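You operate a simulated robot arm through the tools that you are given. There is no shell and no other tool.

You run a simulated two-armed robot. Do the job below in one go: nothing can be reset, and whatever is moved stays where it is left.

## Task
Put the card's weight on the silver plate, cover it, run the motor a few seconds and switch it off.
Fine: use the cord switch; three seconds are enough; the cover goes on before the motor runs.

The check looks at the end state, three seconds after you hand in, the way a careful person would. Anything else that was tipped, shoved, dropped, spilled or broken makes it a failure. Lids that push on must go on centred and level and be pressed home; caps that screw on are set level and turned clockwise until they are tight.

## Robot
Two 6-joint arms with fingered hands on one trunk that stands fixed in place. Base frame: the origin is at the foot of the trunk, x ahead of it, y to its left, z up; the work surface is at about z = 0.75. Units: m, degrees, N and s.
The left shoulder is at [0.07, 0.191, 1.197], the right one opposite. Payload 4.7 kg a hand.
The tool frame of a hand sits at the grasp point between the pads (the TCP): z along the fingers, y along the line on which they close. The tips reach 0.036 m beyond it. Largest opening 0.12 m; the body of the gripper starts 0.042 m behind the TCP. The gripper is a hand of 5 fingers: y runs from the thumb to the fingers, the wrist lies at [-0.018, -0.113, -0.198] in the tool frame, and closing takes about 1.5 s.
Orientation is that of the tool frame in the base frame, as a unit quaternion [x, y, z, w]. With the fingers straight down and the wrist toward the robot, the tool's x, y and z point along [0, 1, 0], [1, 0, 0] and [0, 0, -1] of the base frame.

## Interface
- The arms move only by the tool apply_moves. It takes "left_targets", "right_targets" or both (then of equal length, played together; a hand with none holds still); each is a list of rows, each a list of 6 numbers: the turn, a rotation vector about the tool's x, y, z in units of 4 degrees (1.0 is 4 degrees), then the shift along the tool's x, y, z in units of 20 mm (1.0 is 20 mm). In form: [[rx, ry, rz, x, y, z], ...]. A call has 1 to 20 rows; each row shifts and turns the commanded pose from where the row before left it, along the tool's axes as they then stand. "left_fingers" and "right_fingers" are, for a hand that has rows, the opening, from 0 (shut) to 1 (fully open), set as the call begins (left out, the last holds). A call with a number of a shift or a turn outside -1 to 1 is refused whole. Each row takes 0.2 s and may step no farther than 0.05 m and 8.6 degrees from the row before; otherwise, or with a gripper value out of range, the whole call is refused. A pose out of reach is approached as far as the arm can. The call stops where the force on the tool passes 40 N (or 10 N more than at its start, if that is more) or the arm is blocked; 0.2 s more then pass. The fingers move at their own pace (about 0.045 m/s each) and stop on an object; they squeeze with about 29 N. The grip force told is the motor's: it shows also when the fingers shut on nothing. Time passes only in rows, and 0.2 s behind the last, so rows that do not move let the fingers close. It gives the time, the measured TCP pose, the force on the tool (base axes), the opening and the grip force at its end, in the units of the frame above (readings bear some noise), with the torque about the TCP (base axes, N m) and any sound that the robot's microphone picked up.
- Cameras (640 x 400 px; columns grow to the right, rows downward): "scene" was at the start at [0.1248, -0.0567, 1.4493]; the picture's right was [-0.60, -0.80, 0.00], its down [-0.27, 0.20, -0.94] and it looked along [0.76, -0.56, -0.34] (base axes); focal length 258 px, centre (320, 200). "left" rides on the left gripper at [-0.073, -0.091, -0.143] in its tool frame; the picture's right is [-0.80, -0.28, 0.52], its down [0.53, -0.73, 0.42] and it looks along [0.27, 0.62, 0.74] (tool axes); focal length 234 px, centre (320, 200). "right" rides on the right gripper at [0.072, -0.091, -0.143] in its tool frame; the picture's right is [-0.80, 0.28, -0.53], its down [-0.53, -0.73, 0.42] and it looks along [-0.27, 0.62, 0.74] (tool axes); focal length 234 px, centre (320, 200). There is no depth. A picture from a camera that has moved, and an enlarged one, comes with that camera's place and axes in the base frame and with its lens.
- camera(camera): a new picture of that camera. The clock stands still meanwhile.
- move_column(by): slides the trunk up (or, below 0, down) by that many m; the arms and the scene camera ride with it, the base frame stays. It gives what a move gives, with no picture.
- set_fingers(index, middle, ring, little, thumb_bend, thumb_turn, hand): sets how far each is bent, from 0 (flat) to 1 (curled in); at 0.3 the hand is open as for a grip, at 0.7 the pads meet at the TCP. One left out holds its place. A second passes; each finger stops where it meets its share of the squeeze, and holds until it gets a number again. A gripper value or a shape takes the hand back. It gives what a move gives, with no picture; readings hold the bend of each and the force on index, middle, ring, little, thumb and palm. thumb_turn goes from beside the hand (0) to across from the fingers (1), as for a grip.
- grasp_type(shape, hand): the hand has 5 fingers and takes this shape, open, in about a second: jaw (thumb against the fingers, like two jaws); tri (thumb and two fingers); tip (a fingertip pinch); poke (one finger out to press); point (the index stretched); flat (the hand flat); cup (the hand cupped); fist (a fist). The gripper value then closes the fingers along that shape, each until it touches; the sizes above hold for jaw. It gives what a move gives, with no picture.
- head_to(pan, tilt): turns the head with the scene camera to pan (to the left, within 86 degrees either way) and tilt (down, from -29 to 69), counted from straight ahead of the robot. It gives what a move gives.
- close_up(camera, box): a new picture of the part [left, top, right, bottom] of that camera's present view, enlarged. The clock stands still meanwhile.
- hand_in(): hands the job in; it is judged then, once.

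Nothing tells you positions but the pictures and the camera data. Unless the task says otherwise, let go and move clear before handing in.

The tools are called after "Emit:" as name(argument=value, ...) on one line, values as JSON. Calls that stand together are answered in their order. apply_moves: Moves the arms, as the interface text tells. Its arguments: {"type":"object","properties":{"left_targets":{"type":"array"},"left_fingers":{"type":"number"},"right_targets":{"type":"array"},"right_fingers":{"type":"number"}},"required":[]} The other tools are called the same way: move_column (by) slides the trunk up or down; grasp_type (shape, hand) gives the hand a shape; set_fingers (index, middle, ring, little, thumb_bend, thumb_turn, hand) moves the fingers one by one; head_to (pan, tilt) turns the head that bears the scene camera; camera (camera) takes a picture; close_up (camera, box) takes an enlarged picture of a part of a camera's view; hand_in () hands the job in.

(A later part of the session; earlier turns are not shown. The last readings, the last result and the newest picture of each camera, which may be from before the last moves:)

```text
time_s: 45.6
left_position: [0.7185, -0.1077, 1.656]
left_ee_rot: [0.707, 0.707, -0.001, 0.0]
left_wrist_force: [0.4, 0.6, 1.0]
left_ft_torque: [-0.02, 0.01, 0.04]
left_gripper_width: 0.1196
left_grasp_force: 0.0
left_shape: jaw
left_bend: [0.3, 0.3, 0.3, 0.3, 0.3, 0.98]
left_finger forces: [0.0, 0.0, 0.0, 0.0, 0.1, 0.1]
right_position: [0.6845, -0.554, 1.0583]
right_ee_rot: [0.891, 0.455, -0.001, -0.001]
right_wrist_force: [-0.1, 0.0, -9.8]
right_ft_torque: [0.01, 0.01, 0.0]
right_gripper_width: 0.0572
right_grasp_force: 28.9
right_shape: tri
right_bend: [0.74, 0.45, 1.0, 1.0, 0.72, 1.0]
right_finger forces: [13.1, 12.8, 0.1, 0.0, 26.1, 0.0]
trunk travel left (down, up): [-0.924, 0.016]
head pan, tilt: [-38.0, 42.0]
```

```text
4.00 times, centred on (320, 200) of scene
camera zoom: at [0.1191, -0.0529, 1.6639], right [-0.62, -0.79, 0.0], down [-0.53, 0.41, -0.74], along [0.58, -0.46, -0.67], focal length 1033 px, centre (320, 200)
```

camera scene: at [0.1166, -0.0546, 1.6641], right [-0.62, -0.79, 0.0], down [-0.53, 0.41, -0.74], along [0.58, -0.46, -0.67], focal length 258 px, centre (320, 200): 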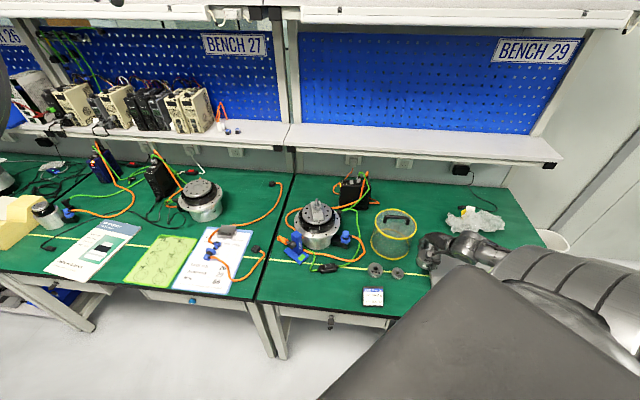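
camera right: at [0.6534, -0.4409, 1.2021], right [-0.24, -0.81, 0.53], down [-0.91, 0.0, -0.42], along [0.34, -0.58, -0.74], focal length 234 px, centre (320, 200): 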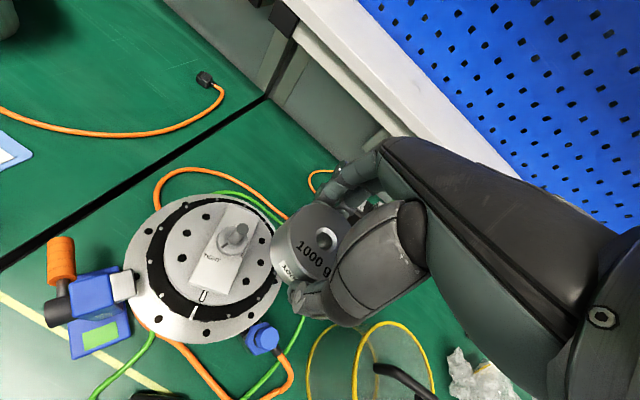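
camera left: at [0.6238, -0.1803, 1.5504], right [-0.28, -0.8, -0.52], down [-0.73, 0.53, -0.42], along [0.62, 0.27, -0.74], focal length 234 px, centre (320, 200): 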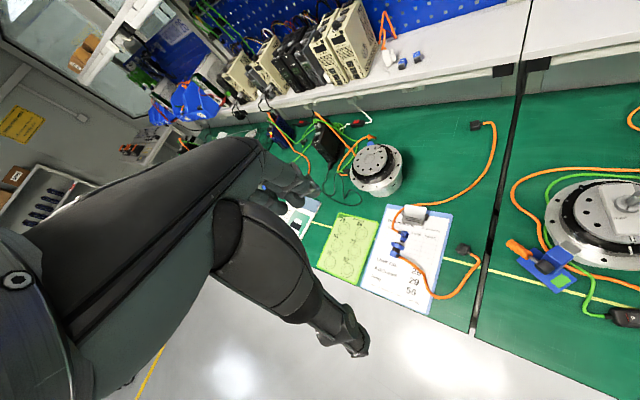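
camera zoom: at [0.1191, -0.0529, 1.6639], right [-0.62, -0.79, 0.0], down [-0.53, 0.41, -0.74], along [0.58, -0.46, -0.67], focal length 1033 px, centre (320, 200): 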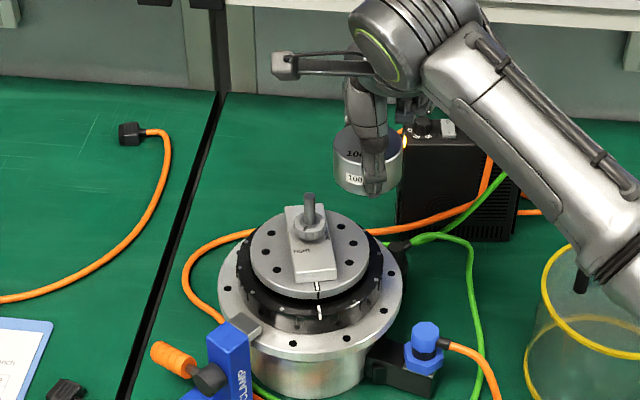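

From this same camera the post is 57.6 mm along tool x and 0.9 mm along tool y from the hole. I'll shift over it and check the alignment from the scene camera.

Emit:
apply_moves(right_targets=[[0, 0, 0, 0.96, 0.015, 0], [0, 0, 0, 0.96, 0.015, 0], [0, 0, 0, 0.96, 0.015, 0], [0, 0, 0, 0, 0, 0]])

Emit:
close_up(camera="right", box=[220, 180, 360, 320])

Emit:
close_up(camera="scene", box=[290, 165, 350, 225])

```text
time_s: 46.6
left_position: [0.7157, -0.1089, 1.6556]
left_ee_rot: [0.707, 0.707, -0.001, -0.001]
left_wrist_force: [0.1, 0.2, -0.4]
left_ft_torque: [-0.04, 0.01, 0.02]
left_gripper_width: 0.1197
left_grasp_force: 0.0
left_shape: jaw
left_bend: [0.3, 0.3, 0.3, 0.3, 0.3, 0.98]
left_finger forces: [0.1, 0.0, 0.0, 0.0, 0.1, 0.0]
right_position: [0.7168, -0.5083, 1.0577]
right_ee_rot: [0.891, 0.454, 0.0, 0.0]
right_wrist_force: [-0.1, -0.3, -8.9]
right_ft_torque: [-0.02, -0.02, 0.02]
right_gripper_width: 0.0572
right_grasp_force: 28.9
right_shape: tri
right_bend: [0.74, 0.45, 1.0, 1.0, 0.72, 1.0]
right_finger forces: [13.2, 13.0, 0.1, 0.0, 26.1, 0.0]
trunk travel left (down, up): [-0.924, 0.016]
head pan, tilt: [-38.0, 42.0]
```

```text
2.86 times, centred on (290, 250) of right
camera zoom: at [0.6861, -0.3957, 1.2022], right [-0.25, -0.81, 0.52], down [-0.91, 0.0, -0.42], along [0.34, -0.58, -0.74], focal length 669 px, centre (406, 57)
```

zoom: 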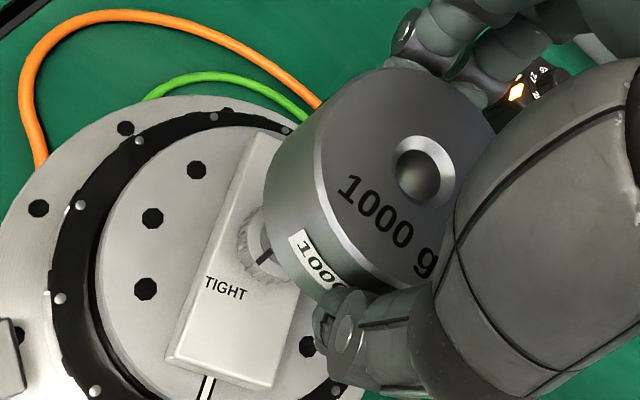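

```text
6.67 times, centred on (320, 195) of scene
camera zoom: at [0.117, -0.0545, 1.6641], right [-0.62, -0.79, 0.0], down [-0.53, 0.41, -0.74], along [0.58, -0.46, -0.67], focal length 1721 px, centre (320, 233)
```

zoom: 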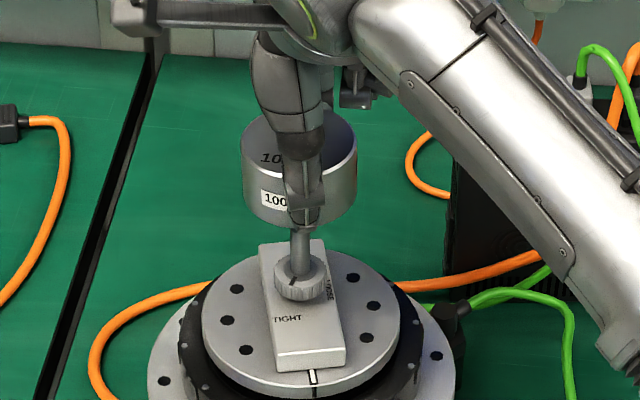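

Laterally the weight and post line up exactly. I'll check the depth direction in a tighter close-up.

Emit:
close_up(camera="scene", box=[300, 175, 340, 215])

Emit:
close_up(camera="right", box=[265, 215, 345, 285])

Emit:
camera(camera="left")

```text
10.00 times, centred on (320, 195) of scene
camera zoom: at [0.117, -0.0545, 1.6641], right [-0.62, -0.79, 0.0], down [-0.53, 0.41, -0.74], along [0.58, -0.46, -0.67], focal length 2582 px, centre (320, 250)
```

zoom: 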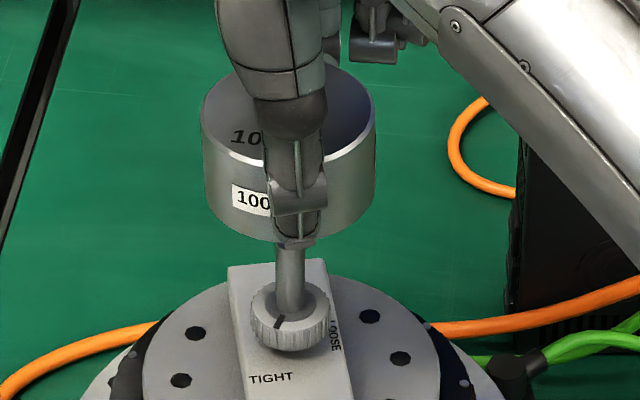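

```text
5.71 times, centred on (305, 250) of right
camera zoom: at [0.6861, -0.3957, 1.2022], right [-0.25, -0.81, 0.52], down [-0.91, 0.0, -0.42], along [0.34, -0.58, -0.74], focal length 1338 px, centre (406, -86)
```

zoom: 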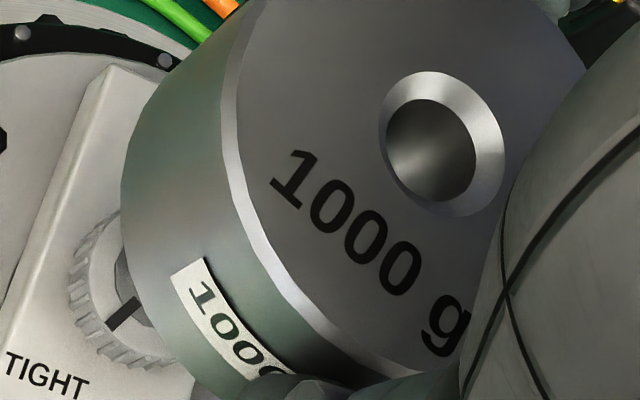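

```text
taken
camera left: at [0.6251, -0.1823, 1.7998], right [-0.28, -0.8, -0.53], down [-0.73, 0.53, -0.42], along [0.62, 0.27, -0.74], focal length 234 px, centre (320, 200)
```

left: 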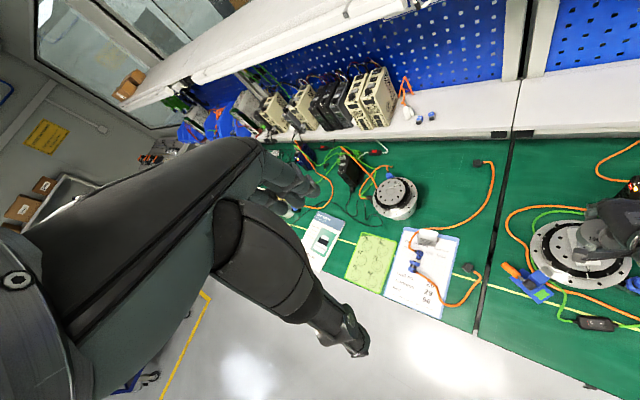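

The scene view suggests the weight is about 1.5 mm short in depth. I'll make that small correction and come down to just above the post tip to re-check.

Emit:
apply_moves(right_targets=[[0, 0, 0, -0.035, 0.08, 0], [0, 0, 0, 0, 0, 0.5], [0, 0, 0, 0, 0, 0.6], [0, 0, 0, 0, 0, 0]])

Emit:
close_up(camera="scene", box=[300, 175, 340, 215])

Emit:
close_up(camera="right", box=[245, 215, 345, 305])

```text
time_s: 47.6
left_position: [0.7161, -0.1083, 1.6569]
left_ee_rot: [0.707, 0.707, -0.001, 0.0]
left_wrist_force: [0.5, -0.3, 0.2]
left_ft_torque: [0.0, 0.0, 0.03]
left_gripper_width: 0.1193
left_grasp_force: 0.0
left_shape: jaw
left_bend: [0.3, 0.3, 0.3, 0.3, 0.3, 0.98]
left_finger forces: [0.0, 0.0, 0.1, 0.0, 0.1, 0.1]
right_position: [0.7189, -0.5089, 1.0358]
right_ee_rot: [0.891, 0.454, -0.001, -0.001]
right_wrist_force: [-0.1, 0.4, -9.7]
right_ft_torque: [0.0, 0.02, 0.0]
right_gripper_width: 0.0571
right_grasp_force: 28.9
right_shape: tri
right_bend: [0.74, 0.45, 1.0, 1.0, 0.72, 1.0]
right_finger forces: [13.2, 12.9, 0.0, 0.0, 26.0, 0.0]
trunk travel left (down, up): [-0.924, 0.016]
head pan, tilt: [-38.0, 42.0]
```

```text
10.00 times, centred on (320, 195) of scene
camera zoom: at [0.1177, -0.0536, 1.664], right [-0.62, -0.79, 0.0], down [-0.53, 0.41, -0.74], along [0.58, -0.46, -0.67], focal length 2582 px, centre (320, 250)
```

zoom: 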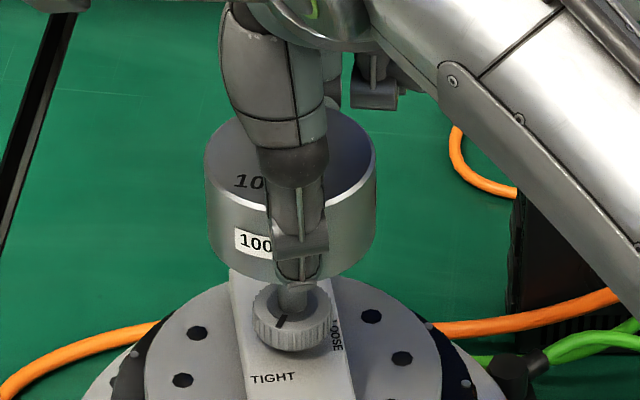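

```text
4.44 times, centred on (295, 260) of right
camera zoom: at [0.6872, -0.3963, 1.1795], right [-0.25, -0.82, 0.52], down [-0.91, 0.0, -0.42], along [0.35, -0.58, -0.74], focal length 1041 px, centre (431, -67)
```

zoom: 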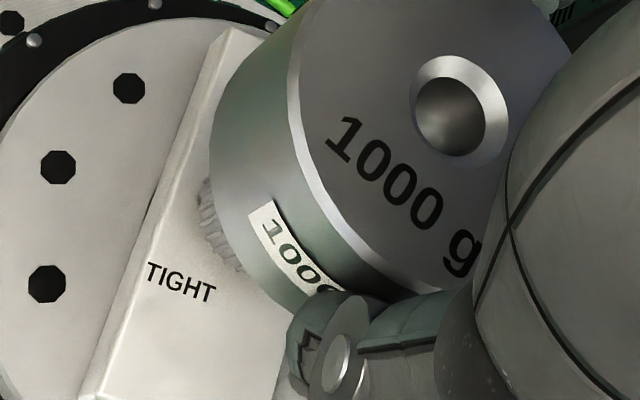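

The weight now sits over the post in both directions within about 1 mm. I'll descend slowly to feel for entry.

Emit:
apply_moves(right_targets=[[0, 0, 0, 0, 0, 0.2], [0, 0, 0, 0, 0, 0.2], [0, 0, 0, 0, 0, 0.2], [0, 0, 0, 0, 0, 0.2]])

```text
time_s: 48.6
left_position: [0.7152, -0.1078, 1.6576]
left_ee_rot: [0.707, 0.707, -0.001, 0.0]
left_wrist_force: [0.2, 0.4, 0.6]
left_ft_torque: [-0.01, -0.01, 0.0]
left_gripper_width: 0.1197
left_grasp_force: 0.0
left_shape: jaw
left_bend: [0.3, 0.3, 0.3, 0.3, 0.3, 0.98]
left_finger forces: [0.0, 0.0, 0.0, 0.0, 0.0, 0.0]
right_position: [0.7183, -0.51, 1.0229]
right_ee_rot: [0.89, 0.456, 0.0, 0.001]
right_wrist_force: [4.4, -2.4, -1.5]
right_ft_torque: [-0.12, -0.24, -0.02]
right_gripper_width: 0.0571
right_grasp_force: 28.8
right_shape: tri
right_bend: [0.74, 0.45, 1.0, 1.0, 0.72, 1.0]
right_finger forces: [15.6, 15.2, 0.1, 0.0, 25.5, 0.1]
trunk travel left (down, up): [-0.924, 0.016]
head pan, tilt: [-38.0, 42.0]
```

I feel contact on the rim, with the post pushing the weight along tool +y. I'll shift 1.5 mm that way and re-read the forces.

Emit:
apply_moves(right_targets=[[0, 0, 0, 0, 0, -0.1], [0, 0, 0, 0, 0.075, 0], [0, 0, 0, 0, 0, 0.1]])

```text
time_s: 49.4
left_position: [0.7174, -0.1085, 1.6558]
left_ee_rot: [0.707, 0.707, -0.001, -0.001]
left_wrist_force: [0.2, -0.1, 0.3]
left_ft_torque: [-0.01, 0.03, 0.0]
left_gripper_width: 0.12
left_grasp_force: 0.0
left_shape: jaw
left_bend: [0.3, 0.3, 0.3, 0.3, 0.3, 0.98]
left_finger forces: [0.1, 0.0, 0.0, 0.0, 0.0, 0.0]
right_position: [0.7187, -0.511, 1.0206]
right_ee_rot: [0.891, 0.454, 0.0, -0.002]
right_wrist_force: [5.3, -3.7, -4.5]
right_ft_torque: [-0.11, -0.26, -0.01]
right_gripper_width: 0.0571
right_grasp_force: 28.8
right_shape: tri
right_bend: [0.74, 0.45, 1.0, 1.0, 0.72, 1.0]
right_finger forces: [15.9, 15.3, 0.0, 0.1, 25.3, 0.1]
trunk travel left (down, up): [-0.924, 0.016]
head pan, tilt: [-38.0, 42.0]
```

Emit:
apply_moves(right_targets=[[0, 0, 0, 0, 0.08, 0], [0, 0, 0, 0, 0, 0]])

Emit:
close_up(camera="scene", box=[300, 175, 340, 215])

Emit:
close_up(camera="right", box=[265, 215, 345, 285])

```text
time_s: 50.0
left_position: [0.7162, -0.1086, 1.6564]
left_ee_rot: [0.707, 0.707, -0.001, 0.0]
left_wrist_force: [-0.4, 0.3, -0.3]
left_ft_torque: [-0.02, -0.03, 0.0]
left_gripper_width: 0.1196
left_grasp_force: 0.0
left_shape: jaw
left_bend: [0.3, 0.3, 0.3, 0.3, 0.3, 0.98]
left_finger forces: [0.0, 0.0, 0.1, 0.0, 0.0, 0.0]
right_position: [0.7207, -0.5129, 1.0178]
right_ee_rot: [0.891, 0.454, -0.001, -0.002]
right_wrist_force: [1.0, 0.0, -9.3]
right_ft_torque: [0.0, -0.02, 0.01]
right_gripper_width: 0.0569
right_grasp_force: 29.1
right_shape: tri
right_bend: [0.74, 0.45, 1.0, 1.0, 0.72, 1.0]
right_finger forces: [14.1, 14.0, 0.0, 0.0, 27.0, 0.0]
trunk travel left (down, up): [-0.924, 0.016]
head pan, tilt: [-38.0, 42.0]
```

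```text
10.00 times, centred on (320, 195) of scene
camera zoom: at [0.118, -0.0541, 1.6639], right [-0.62, -0.79, 0.0], down [-0.53, 0.41, -0.74], along [0.58, -0.46, -0.67], focal length 2582 px, centre (320, 250)
```

zoom: 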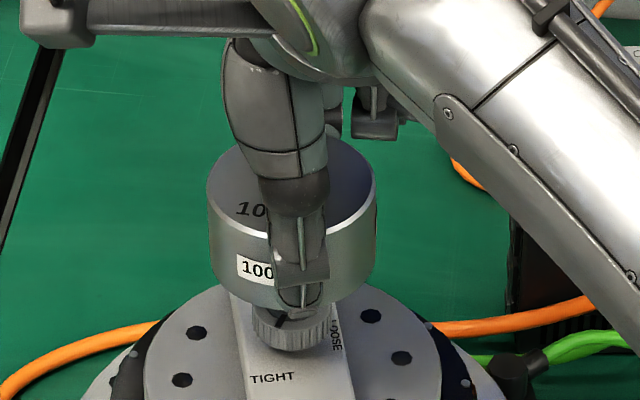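

```text
5.71 times, centred on (305, 250) of right
camera zoom: at [0.6895, -0.3987, 1.1627], right [-0.24, -0.82, 0.52], down [-0.91, 0.0, -0.42], along [0.34, -0.58, -0.74], focal length 1338 px, centre (406, -86)
```

zoom: 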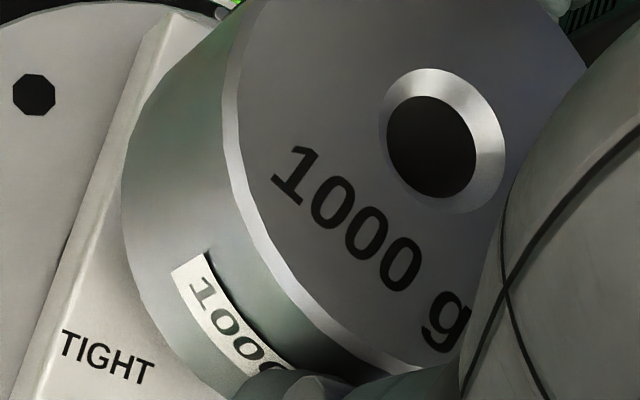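

The force cleared and the hole went dark, so the post has entered. Lowering on.

Emit:
apply_moves(right_targets=[[0, 0, 0, 0, 0, 0.2], [0, 0, 0, 0, 0, 0.2], [0, 0, 0, 0, 0, 0.2], [0, 0, 0, 0, 0, 0.2], [0, 0, 0, 0, 0, 0.15]])

```text
time_s: 51.2
left_position: [0.7166, -0.1079, 1.6567]
left_ee_rot: [0.707, 0.707, -0.001, 0.0]
left_wrist_force: [0.1, -0.1, -0.5]
left_ft_torque: [0.0, 0.0, 0.0]
left_gripper_width: 0.1198
left_grasp_force: 0.2
left_shape: jaw
left_bend: [0.3, 0.3, 0.3, 0.3, 0.3, 0.98]
left_finger forces: [0.0, 0.1, 0.0, 0.1, 0.1, 0.1]
right_position: [0.7219, -0.5116, 0.9998]
right_ee_rot: [0.891, 0.454, 0.0, -0.001]
right_wrist_force: [-0.9, -0.9, -9.6]
right_ft_torque: [-0.02, 0.01, 0.01]
right_gripper_width: 0.0567
right_grasp_force: 29.7
right_shape: tri
right_bend: [0.74, 0.45, 1.0, 1.0, 0.72, 1.0]
right_finger forces: [13.9, 13.8, 0.0, 0.1, 27.3, 0.0]
trunk travel left (down, up): [-0.924, 0.016]
head pan, tilt: [-38.0, 42.0]
```

Emit:
apply_moves(right_targets=[[0, 0, 0, 0, 0, 0.1], [0, 0, 0, 0, 0, 0.1], [0, 0, 0, 0, 0, 0.1], [0, 0, 0, 0, 0, 0.1]])

Emit:
close_up(camera="scene", box=[300, 175, 340, 215])

Emit:
close_up(camera="right", box=[265, 215, 345, 285])

```text
time_s: 52.2
left_position: [0.7173, -0.1077, 1.6575]
left_ee_rot: [0.707, 0.707, -0.001, -0.001]
left_wrist_force: [-0.4, 0.2, 0.4]
left_ft_torque: [0.01, -0.01, -0.03]
left_gripper_width: 0.1195
left_grasp_force: 0.0
left_shape: jaw
left_bend: [0.3, 0.3, 0.3, 0.3, 0.3, 0.98]
left_finger forces: [0.0, 0.0, 0.0, 0.1, 0.0, 0.1]
right_position: [0.721, -0.5117, 0.9932]
right_ee_rot: [0.891, 0.454, 0.0, -0.001]
right_wrist_force: [-0.3, 0.4, -9.5]
right_ft_torque: [0.01, 0.03, -0.01]
right_gripper_width: 0.0571
right_grasp_force: 29.7
right_shape: tri
right_bend: [0.74, 0.45, 1.0, 1.0, 0.72, 1.0]
right_finger forces: [13.9, 13.9, 0.1, 0.1, 27.2, 0.1]
trunk travel left (down, up): [-0.924, 0.016]
head pan, tilt: [-38.0, 42.0]
```

```text
10.00 times, centred on (320, 195) of scene
camera zoom: at [0.1176, -0.0538, 1.664], right [-0.62, -0.79, 0.0], down [-0.53, 0.41, -0.74], along [0.58, -0.46, -0.67], focal length 2582 px, centre (320, 250)
```

zoom: 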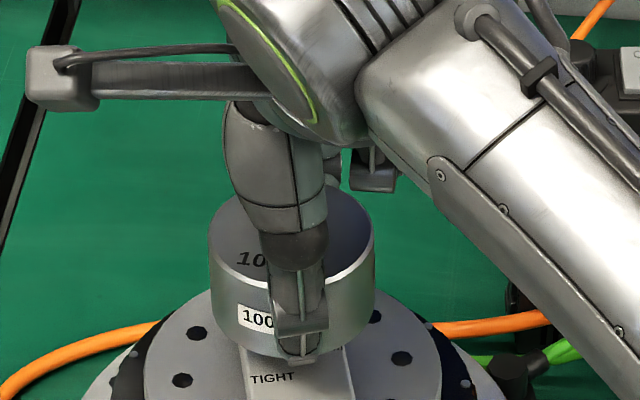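

```text
5.71 times, centred on (305, 250) of right
camera zoom: at [0.6894, -0.3983, 1.1369], right [-0.25, -0.81, 0.53], down [-0.91, 0.0, -0.42], along [0.34, -0.58, -0.74], focal length 1338 px, centre (406, -86)
```

zoom: 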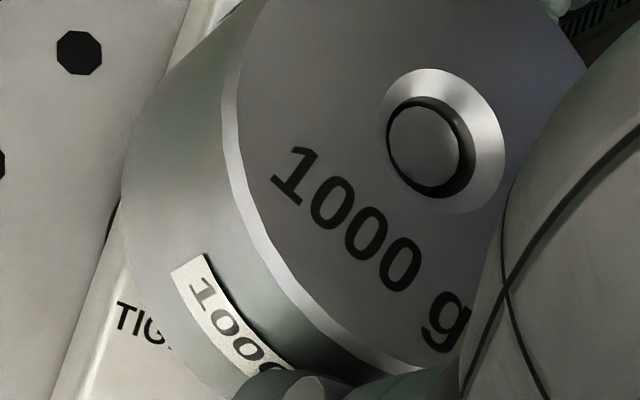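

The post tip shows inside the hole. I'll continue gently until the weight rests on the collar.

Emit:
apply_moves(right_targets=[[0, 0, 0, 0, 0, 0.1], [0, 0, 0, 0, 0, 0.1], [0, 0, 0, 0, 0, 0]])

```text
time_s: 53.0
left_position: [0.7144, -0.1081, 1.657]
left_ee_rot: [0.707, 0.707, 0.0, 0.0]
left_wrist_force: [0.3, -0.6, -0.3]
left_ft_torque: [0.02, 0.02, 0.02]
left_gripper_width: 0.1198
left_grasp_force: 0.2
left_shape: jaw
left_bend: [0.3, 0.3, 0.3, 0.3, 0.3, 0.98]
left_finger forces: [0.1, 0.0, 0.0, 0.0, 0.0, 0.0]
right_position: [0.7204, -0.5118, 0.9906]
right_ee_rot: [0.891, 0.454, 0.0, 0.001]
right_wrist_force: [1.2, -1.7, -1.2]
right_ft_torque: [-0.07, -0.09, 0.01]
right_gripper_width: 0.0569
right_grasp_force: 29.3
right_shape: tri
right_bend: [0.74, 0.45, 1.0, 1.0, 0.72, 1.0]
right_finger forces: [14.5, 14.7, 0.0, 0.1, 26.9, 0.0]
trunk travel left (down, up): [-0.924, 0.016]
head pan, tilt: [-38.0, 42.0]
```

The collar now carries the weight (Fz rose by about 8 N, at the expected height). Opening the hand.

Emit:
apply_moves(right_targets=[[0, 0, 0, 0, 0, 0], [0, 0, 0, 0, 0, 0], [0, 0, 0, 0, 0, 0], [0, 0, 0, 0, 0, 0], [0, 0, 0, 0, 0, 0], [0, 0, 0, 0, 0, 0]], right_fingers=0.9)

Emit:
camera(camera="right")

Emit:
close_up(camera="scene", box=[290, 165, 350, 225])

```text
time_s: 54.4
left_position: [0.7151, -0.1075, 1.6583]
left_ee_rot: [0.707, 0.707, 0.0, 0.0]
left_wrist_force: [0.0, 0.1, -0.3]
left_ft_torque: [0.01, 0.0, 0.0]
left_gripper_width: 0.1194
left_grasp_force: 0.1
left_shape: jaw
left_bend: [0.3, 0.3, 0.3, 0.3, 0.3, 0.98]
left_finger forces: [0.0, 0.1, 0.0, 0.0, 0.0, 0.0]
right_position: [0.7193, -0.5111, 0.9895]
right_ee_rot: [0.891, 0.454, 0.0, 0.001]
right_wrist_force: [0.5, 0.5, -0.1]
right_ft_torque: [-0.01, -0.04, 0.01]
right_gripper_width: 0.1075
right_grasp_force: 0.1
right_shape: tri
right_bend: [0.26, 0.32, 0.99, 0.99, 0.41, 0.98]
right_finger forces: [0.1, 0.0, 0.0, 0.0, 0.0, 0.0]
trunk travel left (down, up): [-0.924, 0.016]
head pan, tilt: [-38.0, 42.0]
```

```text
taken
camera right: at [0.6885, -0.3976, 1.134], right [-0.25, -0.81, 0.53], down [-0.91, 0.0, -0.42], along [0.35, -0.58, -0.74], focal length 234 px, centre (320, 200)
```

right: 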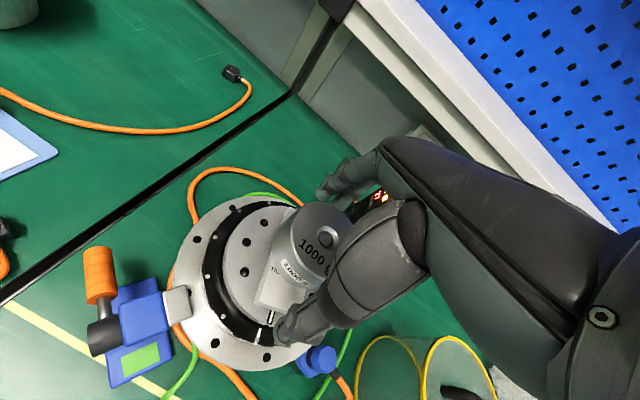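

```text
6.67 times, centred on (320, 195) of scene
camera zoom: at [0.1161, -0.0528, 1.6642], right [-0.62, -0.79, 0.0], down [-0.53, 0.41, -0.74], along [0.59, -0.46, -0.67], focal length 1721 px, centre (320, 233)
```

zoom: 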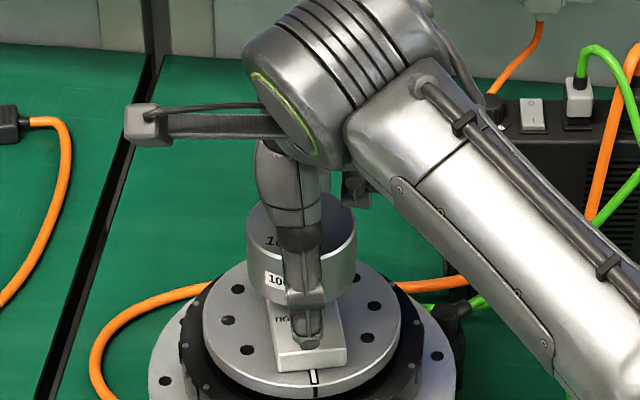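

It's released and standing. I'll raise straight up and inspect.

Emit:
apply_moves(right_targets=[[0, 0, 0, 0, 0, -0.4], [0, 0, 0, 0, 0, -0.6], [0, 0, 0, 0, 0, -1], [0, 0, 0, 0, 0, -1], [0, 0, 0, 0, 0, -1], [0, 0, 0, -1, -0.4, 0], [0, 0, 0, -1, -0.4, 0], [0, 0, 0, -1, -0.4, 0]])

Emit:
camera(camera="right")

Emit:
close_up(camera="right", box=[140, 150, 320, 330])

Emit:
close_up(camera="scene", box=[275, 180, 365, 270])

```text
time_s: 56.2
left_position: [0.7138, -0.1082, 1.6583]
left_ee_rot: [0.707, 0.707, 0.0, -0.001]
left_wrist_force: [-0.1, 0.1, 0.0]
left_ft_torque: [0.0, -0.03, -0.02]
left_gripper_width: 0.1198
left_grasp_force: 0.1
left_shape: jaw
left_bend: [0.3, 0.3, 0.3, 0.3, 0.3, 0.98]
left_finger forces: [0.0, 0.0, 0.1, 0.0, 0.0, 0.0]
right_position: [0.6653, -0.5455, 1.0707]
right_ee_rot: [0.89, 0.455, 0.0, 0.0]
right_wrist_force: [-0.1, 0.2, 0.3]
right_ft_torque: [-0.03, 0.0, 0.01]
right_gripper_width: 0.1078
right_grasp_force: 0.0
right_shape: tri
right_bend: [0.26, 0.32, 0.99, 0.99, 0.41, 0.98]
right_finger forces: [0.0, 0.0, 0.0, 0.0, 0.0, 0.0]
trunk travel left (down, up): [-0.924, 0.016]
head pan, tilt: [-38.0, 42.0]
```

```text
taken
camera right: at [0.6336, -0.4318, 1.2144], right [-0.25, -0.81, 0.53], down [-0.91, 0.0, -0.43], along [0.35, -0.58, -0.74], focal length 234 px, centre (320, 200)
```

right: 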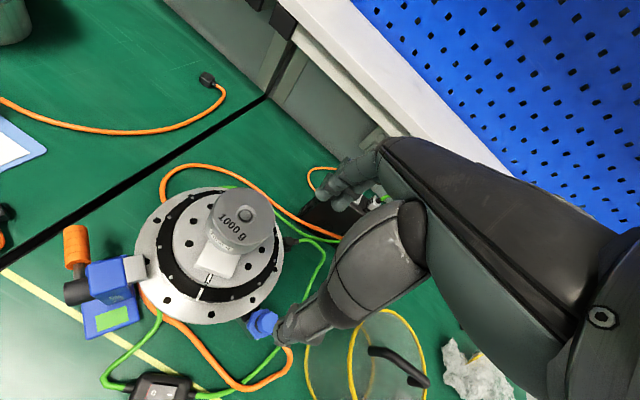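

```text
2.22 times, centred on (230, 240) of right
camera zoom: at [0.6336, -0.4318, 1.2144], right [-0.25, -0.81, 0.53], down [-0.91, 0.0, -0.43], along [0.35, -0.58, -0.74], focal length 520 px, centre (520, 111)
```

zoom: 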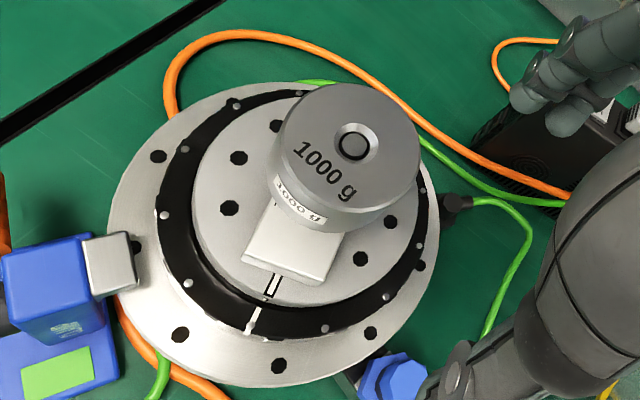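

```text
4.44 times, centred on (320, 225) of scene
camera zoom: at [0.1152, -0.0531, 1.6643], right [-0.62, -0.79, 0.0], down [-0.53, 0.41, -0.74], along [0.59, -0.46, -0.67], focal length 1147 px, centre (320, 89)
```

zoom: 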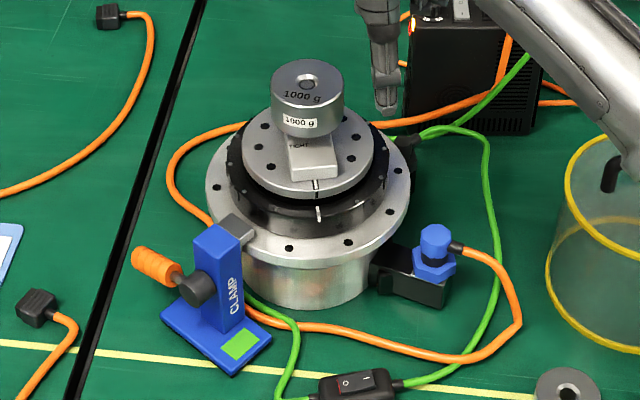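

The 1000 g weight is seated level on the post. Before handling the cover, I'll measure the flange, black ring and clamp jaw more finely.

Emit:
close_up(camera="right", box=[115, 225, 205, 285])

Emit:
close_up(camera="right", box=[130, 180, 300, 330])

Emit:
close_up(camera="scene", box=[280, 205, 360, 265])

Emit:
close_up(camera="scene", box=[285, 220, 325, 250])

```text
6.67 times, centred on (160, 255) of right
camera zoom: at [0.6336, -0.4318, 1.2144], right [-0.25, -0.81, 0.53], down [-0.91, 0.0, -0.43], along [0.35, -0.58, -0.74], focal length 1561 px, centre (1387, -167)
```

zoom: 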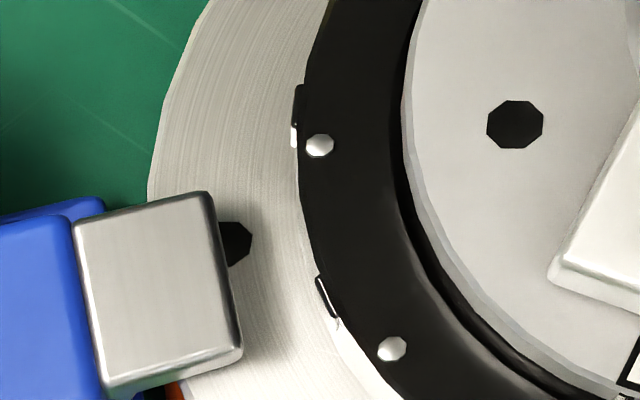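

```text
2.67 times, centred on (215, 255) of right
camera zoom: at [0.6336, -0.4318, 1.2144], right [-0.25, -0.81, 0.53], down [-0.91, 0.0, -0.43], along [0.35, -0.58, -0.74], focal length 624 px, centre (600, 53)
```

zoom: 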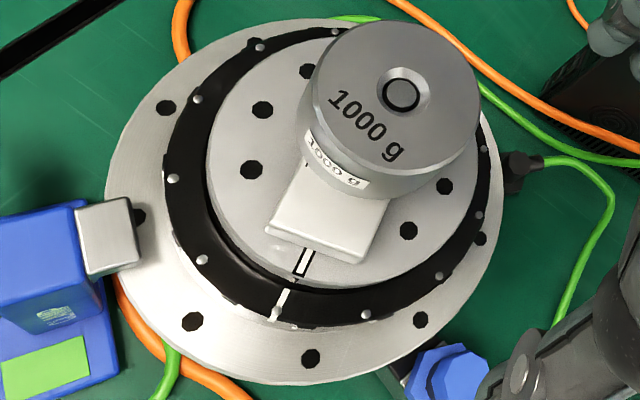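

```text
6.67 times, centred on (320, 235) of scene
camera zoom: at [0.1152, -0.0531, 1.6643], right [-0.62, -0.79, 0.0], down [-0.53, 0.41, -0.74], along [0.59, -0.46, -0.67], focal length 1721 px, centre (320, -33)
```

zoom: 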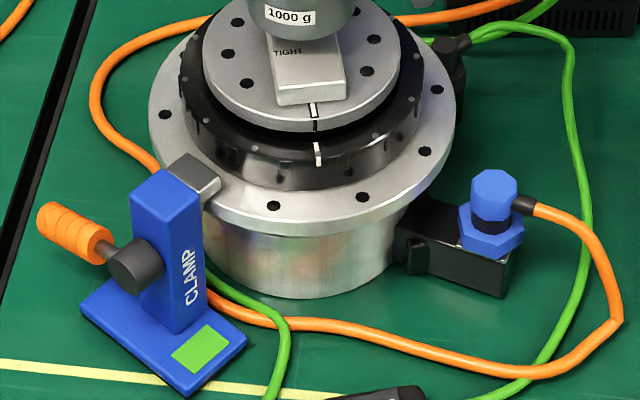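

```text
13.33 times, centred on (305, 235) of scene
camera zoom: at [0.1152, -0.0531, 1.6643], right [-0.62, -0.79, 0.0], down [-0.53, 0.41, -0.74], along [0.59, -0.46, -0.67], focal length 3442 px, centre (520, -267)
```

zoom: 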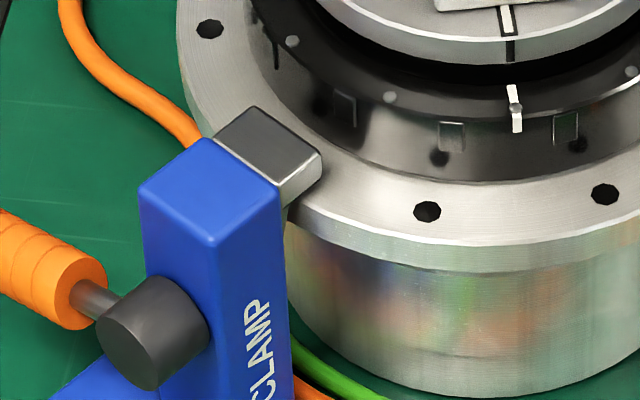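

The weight is on the rotor axis, which I take to be about (0.722, -0.513), with the flange top near z = 0.86. The cover has R ≈ 84 mm and its handle runs along az 43°, centred about (0.494, -0.745) with the bar at z ≈ 0.918. Next I'll hover over the handle at yaw ≈ -47°.

Emit:
apply_moves(right_targets=[[0, 0, 0.93, 0, 0, 0], [0, 0, 0.93, 0, 0, 0], [0, 0, 0.93, 0, 0, 0], [0, 0, 0, -0.934, 0.106, 0.143], [0, 0, 0, -0.934, 0.106, 0.143], [0, 0, 0, -0.934, 0.106, 0.143], [0, 0, 0, -0.934, 0.106, 0.143], [0, 0, 0, -0.934, 0.106, 0.143], [0, 0, 0, -0.934, 0.106, 0.143], [0, 0, 0, -0.934, 0.106, 0.143], [0, 0, 0, -0.934, 0.106, 0.143], [0, 0, 0, -0.934, 0.106, 0.143], [0, 0, 0, -0.934, 0.106, 0.143], [0, 0, 0, -0.934, 0.106, 0.143], [0, 0, 0, -0.934, 0.106, 0.143], [0, 0, 0, -0.934, 0.106, 0.143], [0, 0, 0, -0.934, 0.106, 0.143]])

Emit:
camera(camera="right")

Emit:
close_up(camera="right", box=[180, 180, 360, 340])

```text
time_s: 59.8
left_position: [0.7143, -0.1087, 1.6576]
left_ee_rot: [0.707, 0.707, 0.001, 0.001]
left_wrist_force: [0.4, -0.6, -0.9]
left_ft_torque: [0.01, -0.03, -0.02]
left_gripper_width: 0.1196
left_grasp_force: 0.0
left_shape: jaw
left_bend: [0.3, 0.3, 0.3, 0.3, 0.3, 0.98]
left_finger forces: [0.0, 0.0, 0.0, 0.0, 0.0, 0.1]
right_position: [0.4938, -0.7469, 1.0298]
right_ee_rot: [0.931, 0.365, 0.0, 0.0]
right_wrist_force: [0.3, 0.1, -0.6]
right_ft_torque: [0.02, 0.02, -0.01]
right_gripper_width: 0.1077
right_grasp_force: 0.1
right_shape: tri
right_bend: [0.26, 0.32, 0.99, 0.99, 0.41, 0.98]
right_finger forces: [0.1, 0.0, 0.0, 0.0, 0.0, 0.0]
trunk travel left (down, up): [-0.924, 0.016]
head pan, tilt: [-38.0, 42.0]
```

```text
taken
camera right: at [0.4837, -0.6285, 1.1737], right [-0.4, -0.75, 0.52], down [-0.89, 0.17, -0.42], along [0.23, -0.64, -0.74], focal length 234 px, centre (320, 200)
```

right: 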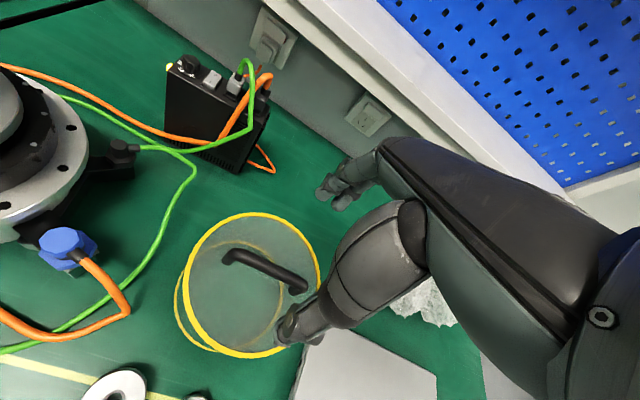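

```text
2.50 times, centred on (270, 260) of right
camera zoom: at [0.4837, -0.6285, 1.1737], right [-0.4, -0.75, 0.52], down [-0.89, 0.17, -0.42], along [0.23, -0.64, -0.74], focal length 585 px, centre (445, 50)
```

zoom: 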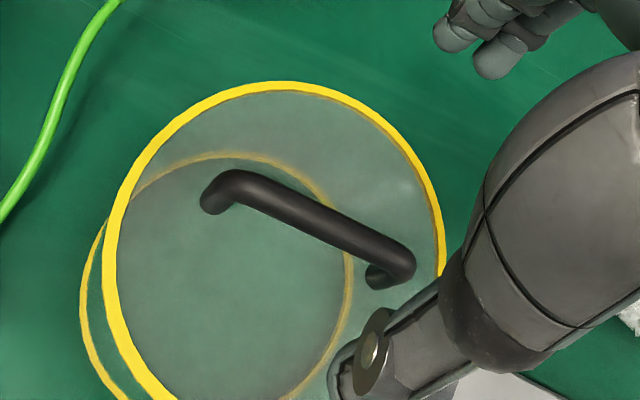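

The handle is almost exactly along tool x, 2° off and about 7 mm off in x. I'll correct that and descend partway to re-check.

Emit:
apply_moves(right_targets=[[0, 0, -0.57, 0.5, -0.22, 0], [0, 0, 0, 0, 0, 1], [0, 0, 0, 0, 0, 1], [0, 0, 0, 0, 0, 1]])

Emit:
camera(camera="right")

Emit:
close_up(camera="right", box=[200, 160, 360, 300])

Emit:
close_up(camera="scene", box=[350, 160, 450, 270])

```text
time_s: 60.8
left_position: [0.7146, -0.1071, 1.6563]
left_ee_rot: [0.707, 0.707, 0.0, 0.0]
left_wrist_force: [0.5, 0.1, -0.4]
left_ft_torque: [0.02, -0.03, 0.01]
left_gripper_width: 0.1196
left_grasp_force: 0.1
left_shape: jaw
left_bend: [0.3, 0.3, 0.3, 0.3, 0.3, 0.98]
left_finger forces: [0.0, 0.0, 0.0, 0.1, 0.0, 0.0]
right_position: [0.4992, -0.7351, 0.968]
right_ee_rot: [0.923, 0.384, 0.0, 0.0]
right_wrist_force: [-0.1, 0.1, 0.4]
right_ft_torque: [0.01, -0.03, 0.0]
right_gripper_width: 0.1078
right_grasp_force: 0.1
right_shape: tri
right_bend: [0.26, 0.32, 0.99, 0.99, 0.41, 0.98]
right_finger forces: [0.1, 0.0, 0.0, 0.1, 0.0, 0.0]
trunk travel left (down, up): [-0.924, 0.016]
head pan, tilt: [-38.0, 42.0]
```

```text
taken
camera right: at [0.4848, -0.6181, 1.1129], right [-0.37, -0.77, 0.53], down [-0.89, 0.14, -0.42], along [0.25, -0.63, -0.74], focal length 234 px, centre (320, 200)
```

right: 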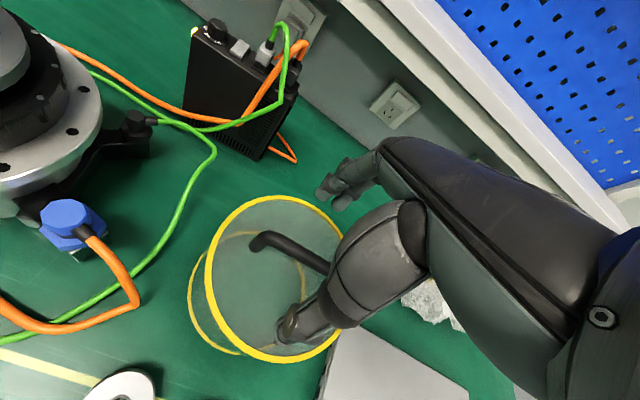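

```text
2.86 times, centred on (280, 230) of right
camera zoom: at [0.4848, -0.6181, 1.1129], right [-0.37, -0.77, 0.53], down [-0.89, 0.14, -0.42], along [0.25, -0.63, -0.74], focal length 669 px, centre (434, 114)
```

zoom: 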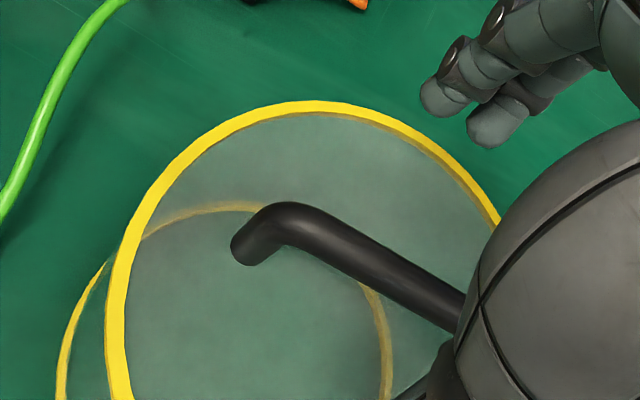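

```text
3.64 times, centred on (400, 215) of scene
camera zoom: at [0.1163, -0.0527, 1.6642], right [-0.62, -0.79, 0.0], down [-0.53, 0.41, -0.74], along [0.59, -0.46, -0.67], focal length 939 px, centre (29, 146)
```

zoom: 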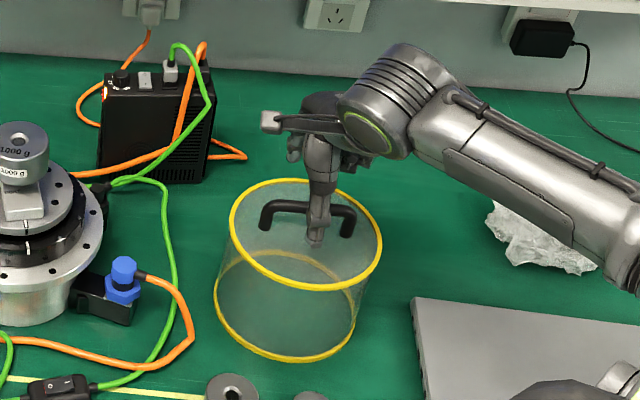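

The bar is centred between the fingers and parallel. I'll descend to grip height and close.

Emit:
apply_moves(right_targets=[[0, 0, 0, 0, 0.07, 0.6], [0, 0, 0, 0, 0, 0.6], [0, 0, 0, 0, 0, 0.6]])

Emit:
camera(camera="right")

Emit:
close_up(camera="scene", box=[370, 180, 430, 240])

```text
time_s: 61.6
left_position: [0.7163, -0.1069, 1.6571]
left_ee_rot: [0.707, 0.707, 0.0, 0.0]
left_wrist_force: [-0.5, -0.5, -1.1]
left_ft_torque: [-0.01, 0.0, -0.03]
left_gripper_width: 0.1196
left_grasp_force: 0.1
left_shape: jaw
left_bend: [0.3, 0.3, 0.3, 0.3, 0.3, 0.98]
left_finger forces: [0.1, 0.0, 0.0, 0.0, 0.1, 0.1]
right_position: [0.4985, -0.7346, 0.9325]
right_ee_rot: [0.923, 0.385, 0.0, -0.001]
right_wrist_force: [0.8, 0.1, 0.3]
right_ft_torque: [-0.05, 0.0, -0.03]
right_gripper_width: 0.108
right_grasp_force: 0.1
right_shape: tri
right_bend: [0.26, 0.32, 0.99, 0.99, 0.41, 0.98]
right_finger forces: [0.0, 0.0, 0.1, 0.0, 0.0, 0.0]
trunk travel left (down, up): [-0.924, 0.016]
head pan, tilt: [-38.0, 42.0]
```

```text
taken
camera right: at [0.4853, -0.6189, 1.0771], right [-0.37, -0.77, 0.53], down [-0.89, 0.14, -0.42], along [0.25, -0.63, -0.74], focal length 234 px, centre (320, 200)
```

right: 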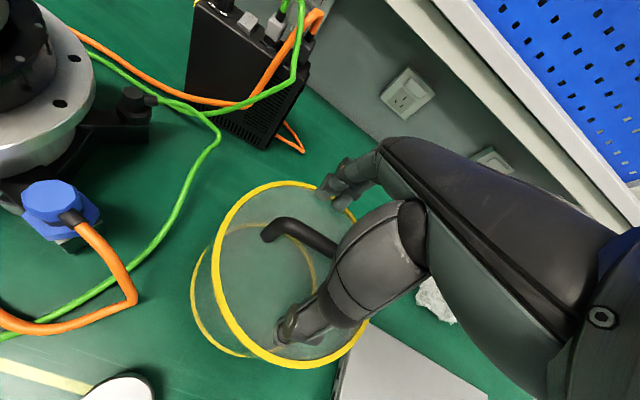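

```text
6.67 times, centred on (400, 210) of scene
camera zoom: at [0.1159, -0.0528, 1.6642], right [-0.62, -0.79, 0.0], down [-0.53, 0.41, -0.74], along [0.59, -0.46, -0.67], focal length 1721 px, centre (-213, 133)
```

zoom: 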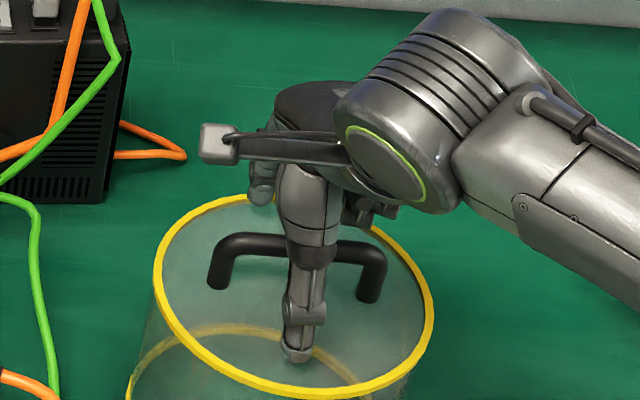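

Emit:
apply_moves(right_targets=[[0, 0, 0, 0, 0, 0], [0, 0, 0, 0, 0, 0], [0, 0, 0, 0, 0, 0], [0, 0, 0, 0, 0, 0], [0, 0, 0, 0, 0, 0], [0, 0, 0, 0, 0, 0], [0, 0, 0, 0, 0, 0], [0, 0, 0, 0, 0, 0]], right_fingers=0)

Emit:
camera(camera="right")

Emit:
close_up(camera="scene", box=[360, 180, 440, 270])

```text
time_s: 63.4
left_position: [0.7151, -0.1077, 1.6573]
left_ee_rot: [0.707, 0.707, -0.001, 0.0]
left_wrist_force: [-0.4, 1.6, 0.6]
left_ft_torque: [0.02, 0.0, 0.01]
left_gripper_width: 0.1195
left_grasp_force: 0.1
left_shape: jaw
left_bend: [0.3, 0.3, 0.3, 0.3, 0.3, 0.98]
left_finger forces: [0.0, 0.0, 0.0, 0.0, 0.0, 0.0]
right_position: [0.4991, -0.7368, 0.933]
right_ee_rot: [0.923, 0.384, 0.0, -0.001]
right_wrist_force: [-0.2, -0.4, -2.1]
right_ft_torque: [0.03, -0.03, 0.0]
right_gripper_width: 0.0023
right_grasp_force: 29.3
right_shape: tri
right_bend: [0.72, 0.7, 1.0, 1.0, 0.73, 1.0]
right_finger forces: [11.4, 0.0, 0.0, 0.0, 22.3, 0.1]
trunk travel left (down, up): [-0.924, 0.016]
head pan, tilt: [-38.0, 42.0]
```

```text
taken
camera right: at [0.4852, -0.6192, 1.0767], right [-0.37, -0.77, 0.53], down [-0.89, 0.14, -0.42], along [0.25, -0.63, -0.74], focal length 234 px, centre (320, 200)
```

right: 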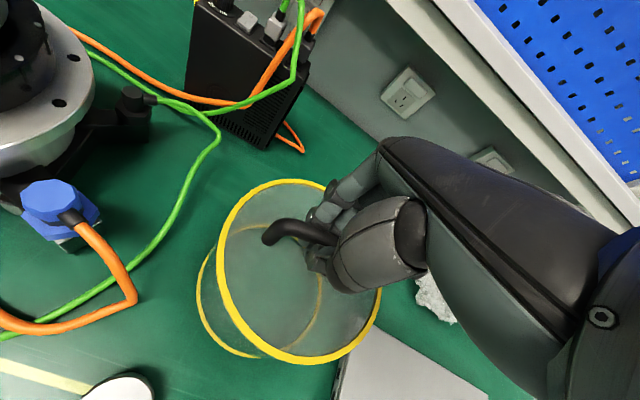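

```text
4.44 times, centred on (400, 225) of scene
camera zoom: at [0.1161, -0.0532, 1.6641], right [-0.62, -0.79, 0.0], down [-0.53, 0.41, -0.74], along [0.59, -0.46, -0.67], focal length 1147 px, centre (-36, 89)
```

zoom: 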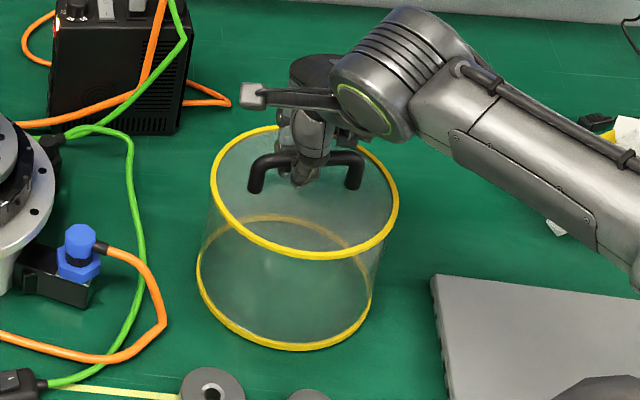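

The fingers closed to 2 mm, so I need to see how they hold the bar before lifting.

Emit:
close_up(camera="right", box=[250, 160, 390, 300])

Emit:
close_up(camera="scene", box=[380, 195, 420, 235])

```text
2.86 times, centred on (320, 230) of right
camera zoom: at [0.4852, -0.6192, 1.0767], right [-0.37, -0.77, 0.53], down [-0.89, 0.14, -0.42], along [0.25, -0.63, -0.74], focal length 669 px, centre (320, 114)
```

zoom: 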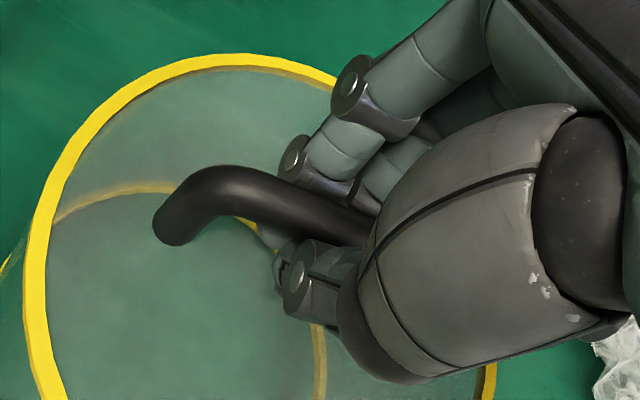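

```text
10.00 times, centred on (400, 215) of scene
camera zoom: at [0.1161, -0.0532, 1.6641], right [-0.62, -0.79, 0.0], down [-0.53, 0.41, -0.74], along [0.59, -0.46, -0.67], focal length 2582 px, centre (-480, 50)
```

zoom: 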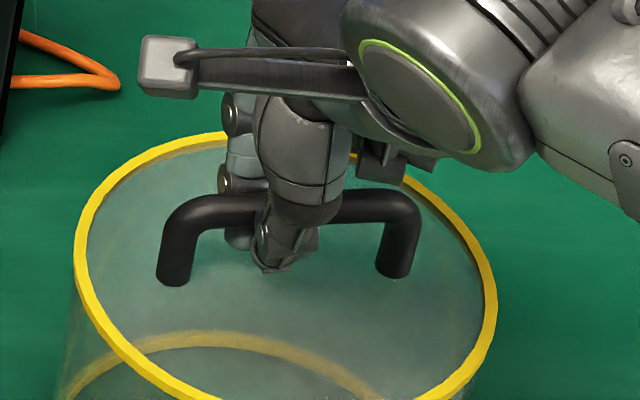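

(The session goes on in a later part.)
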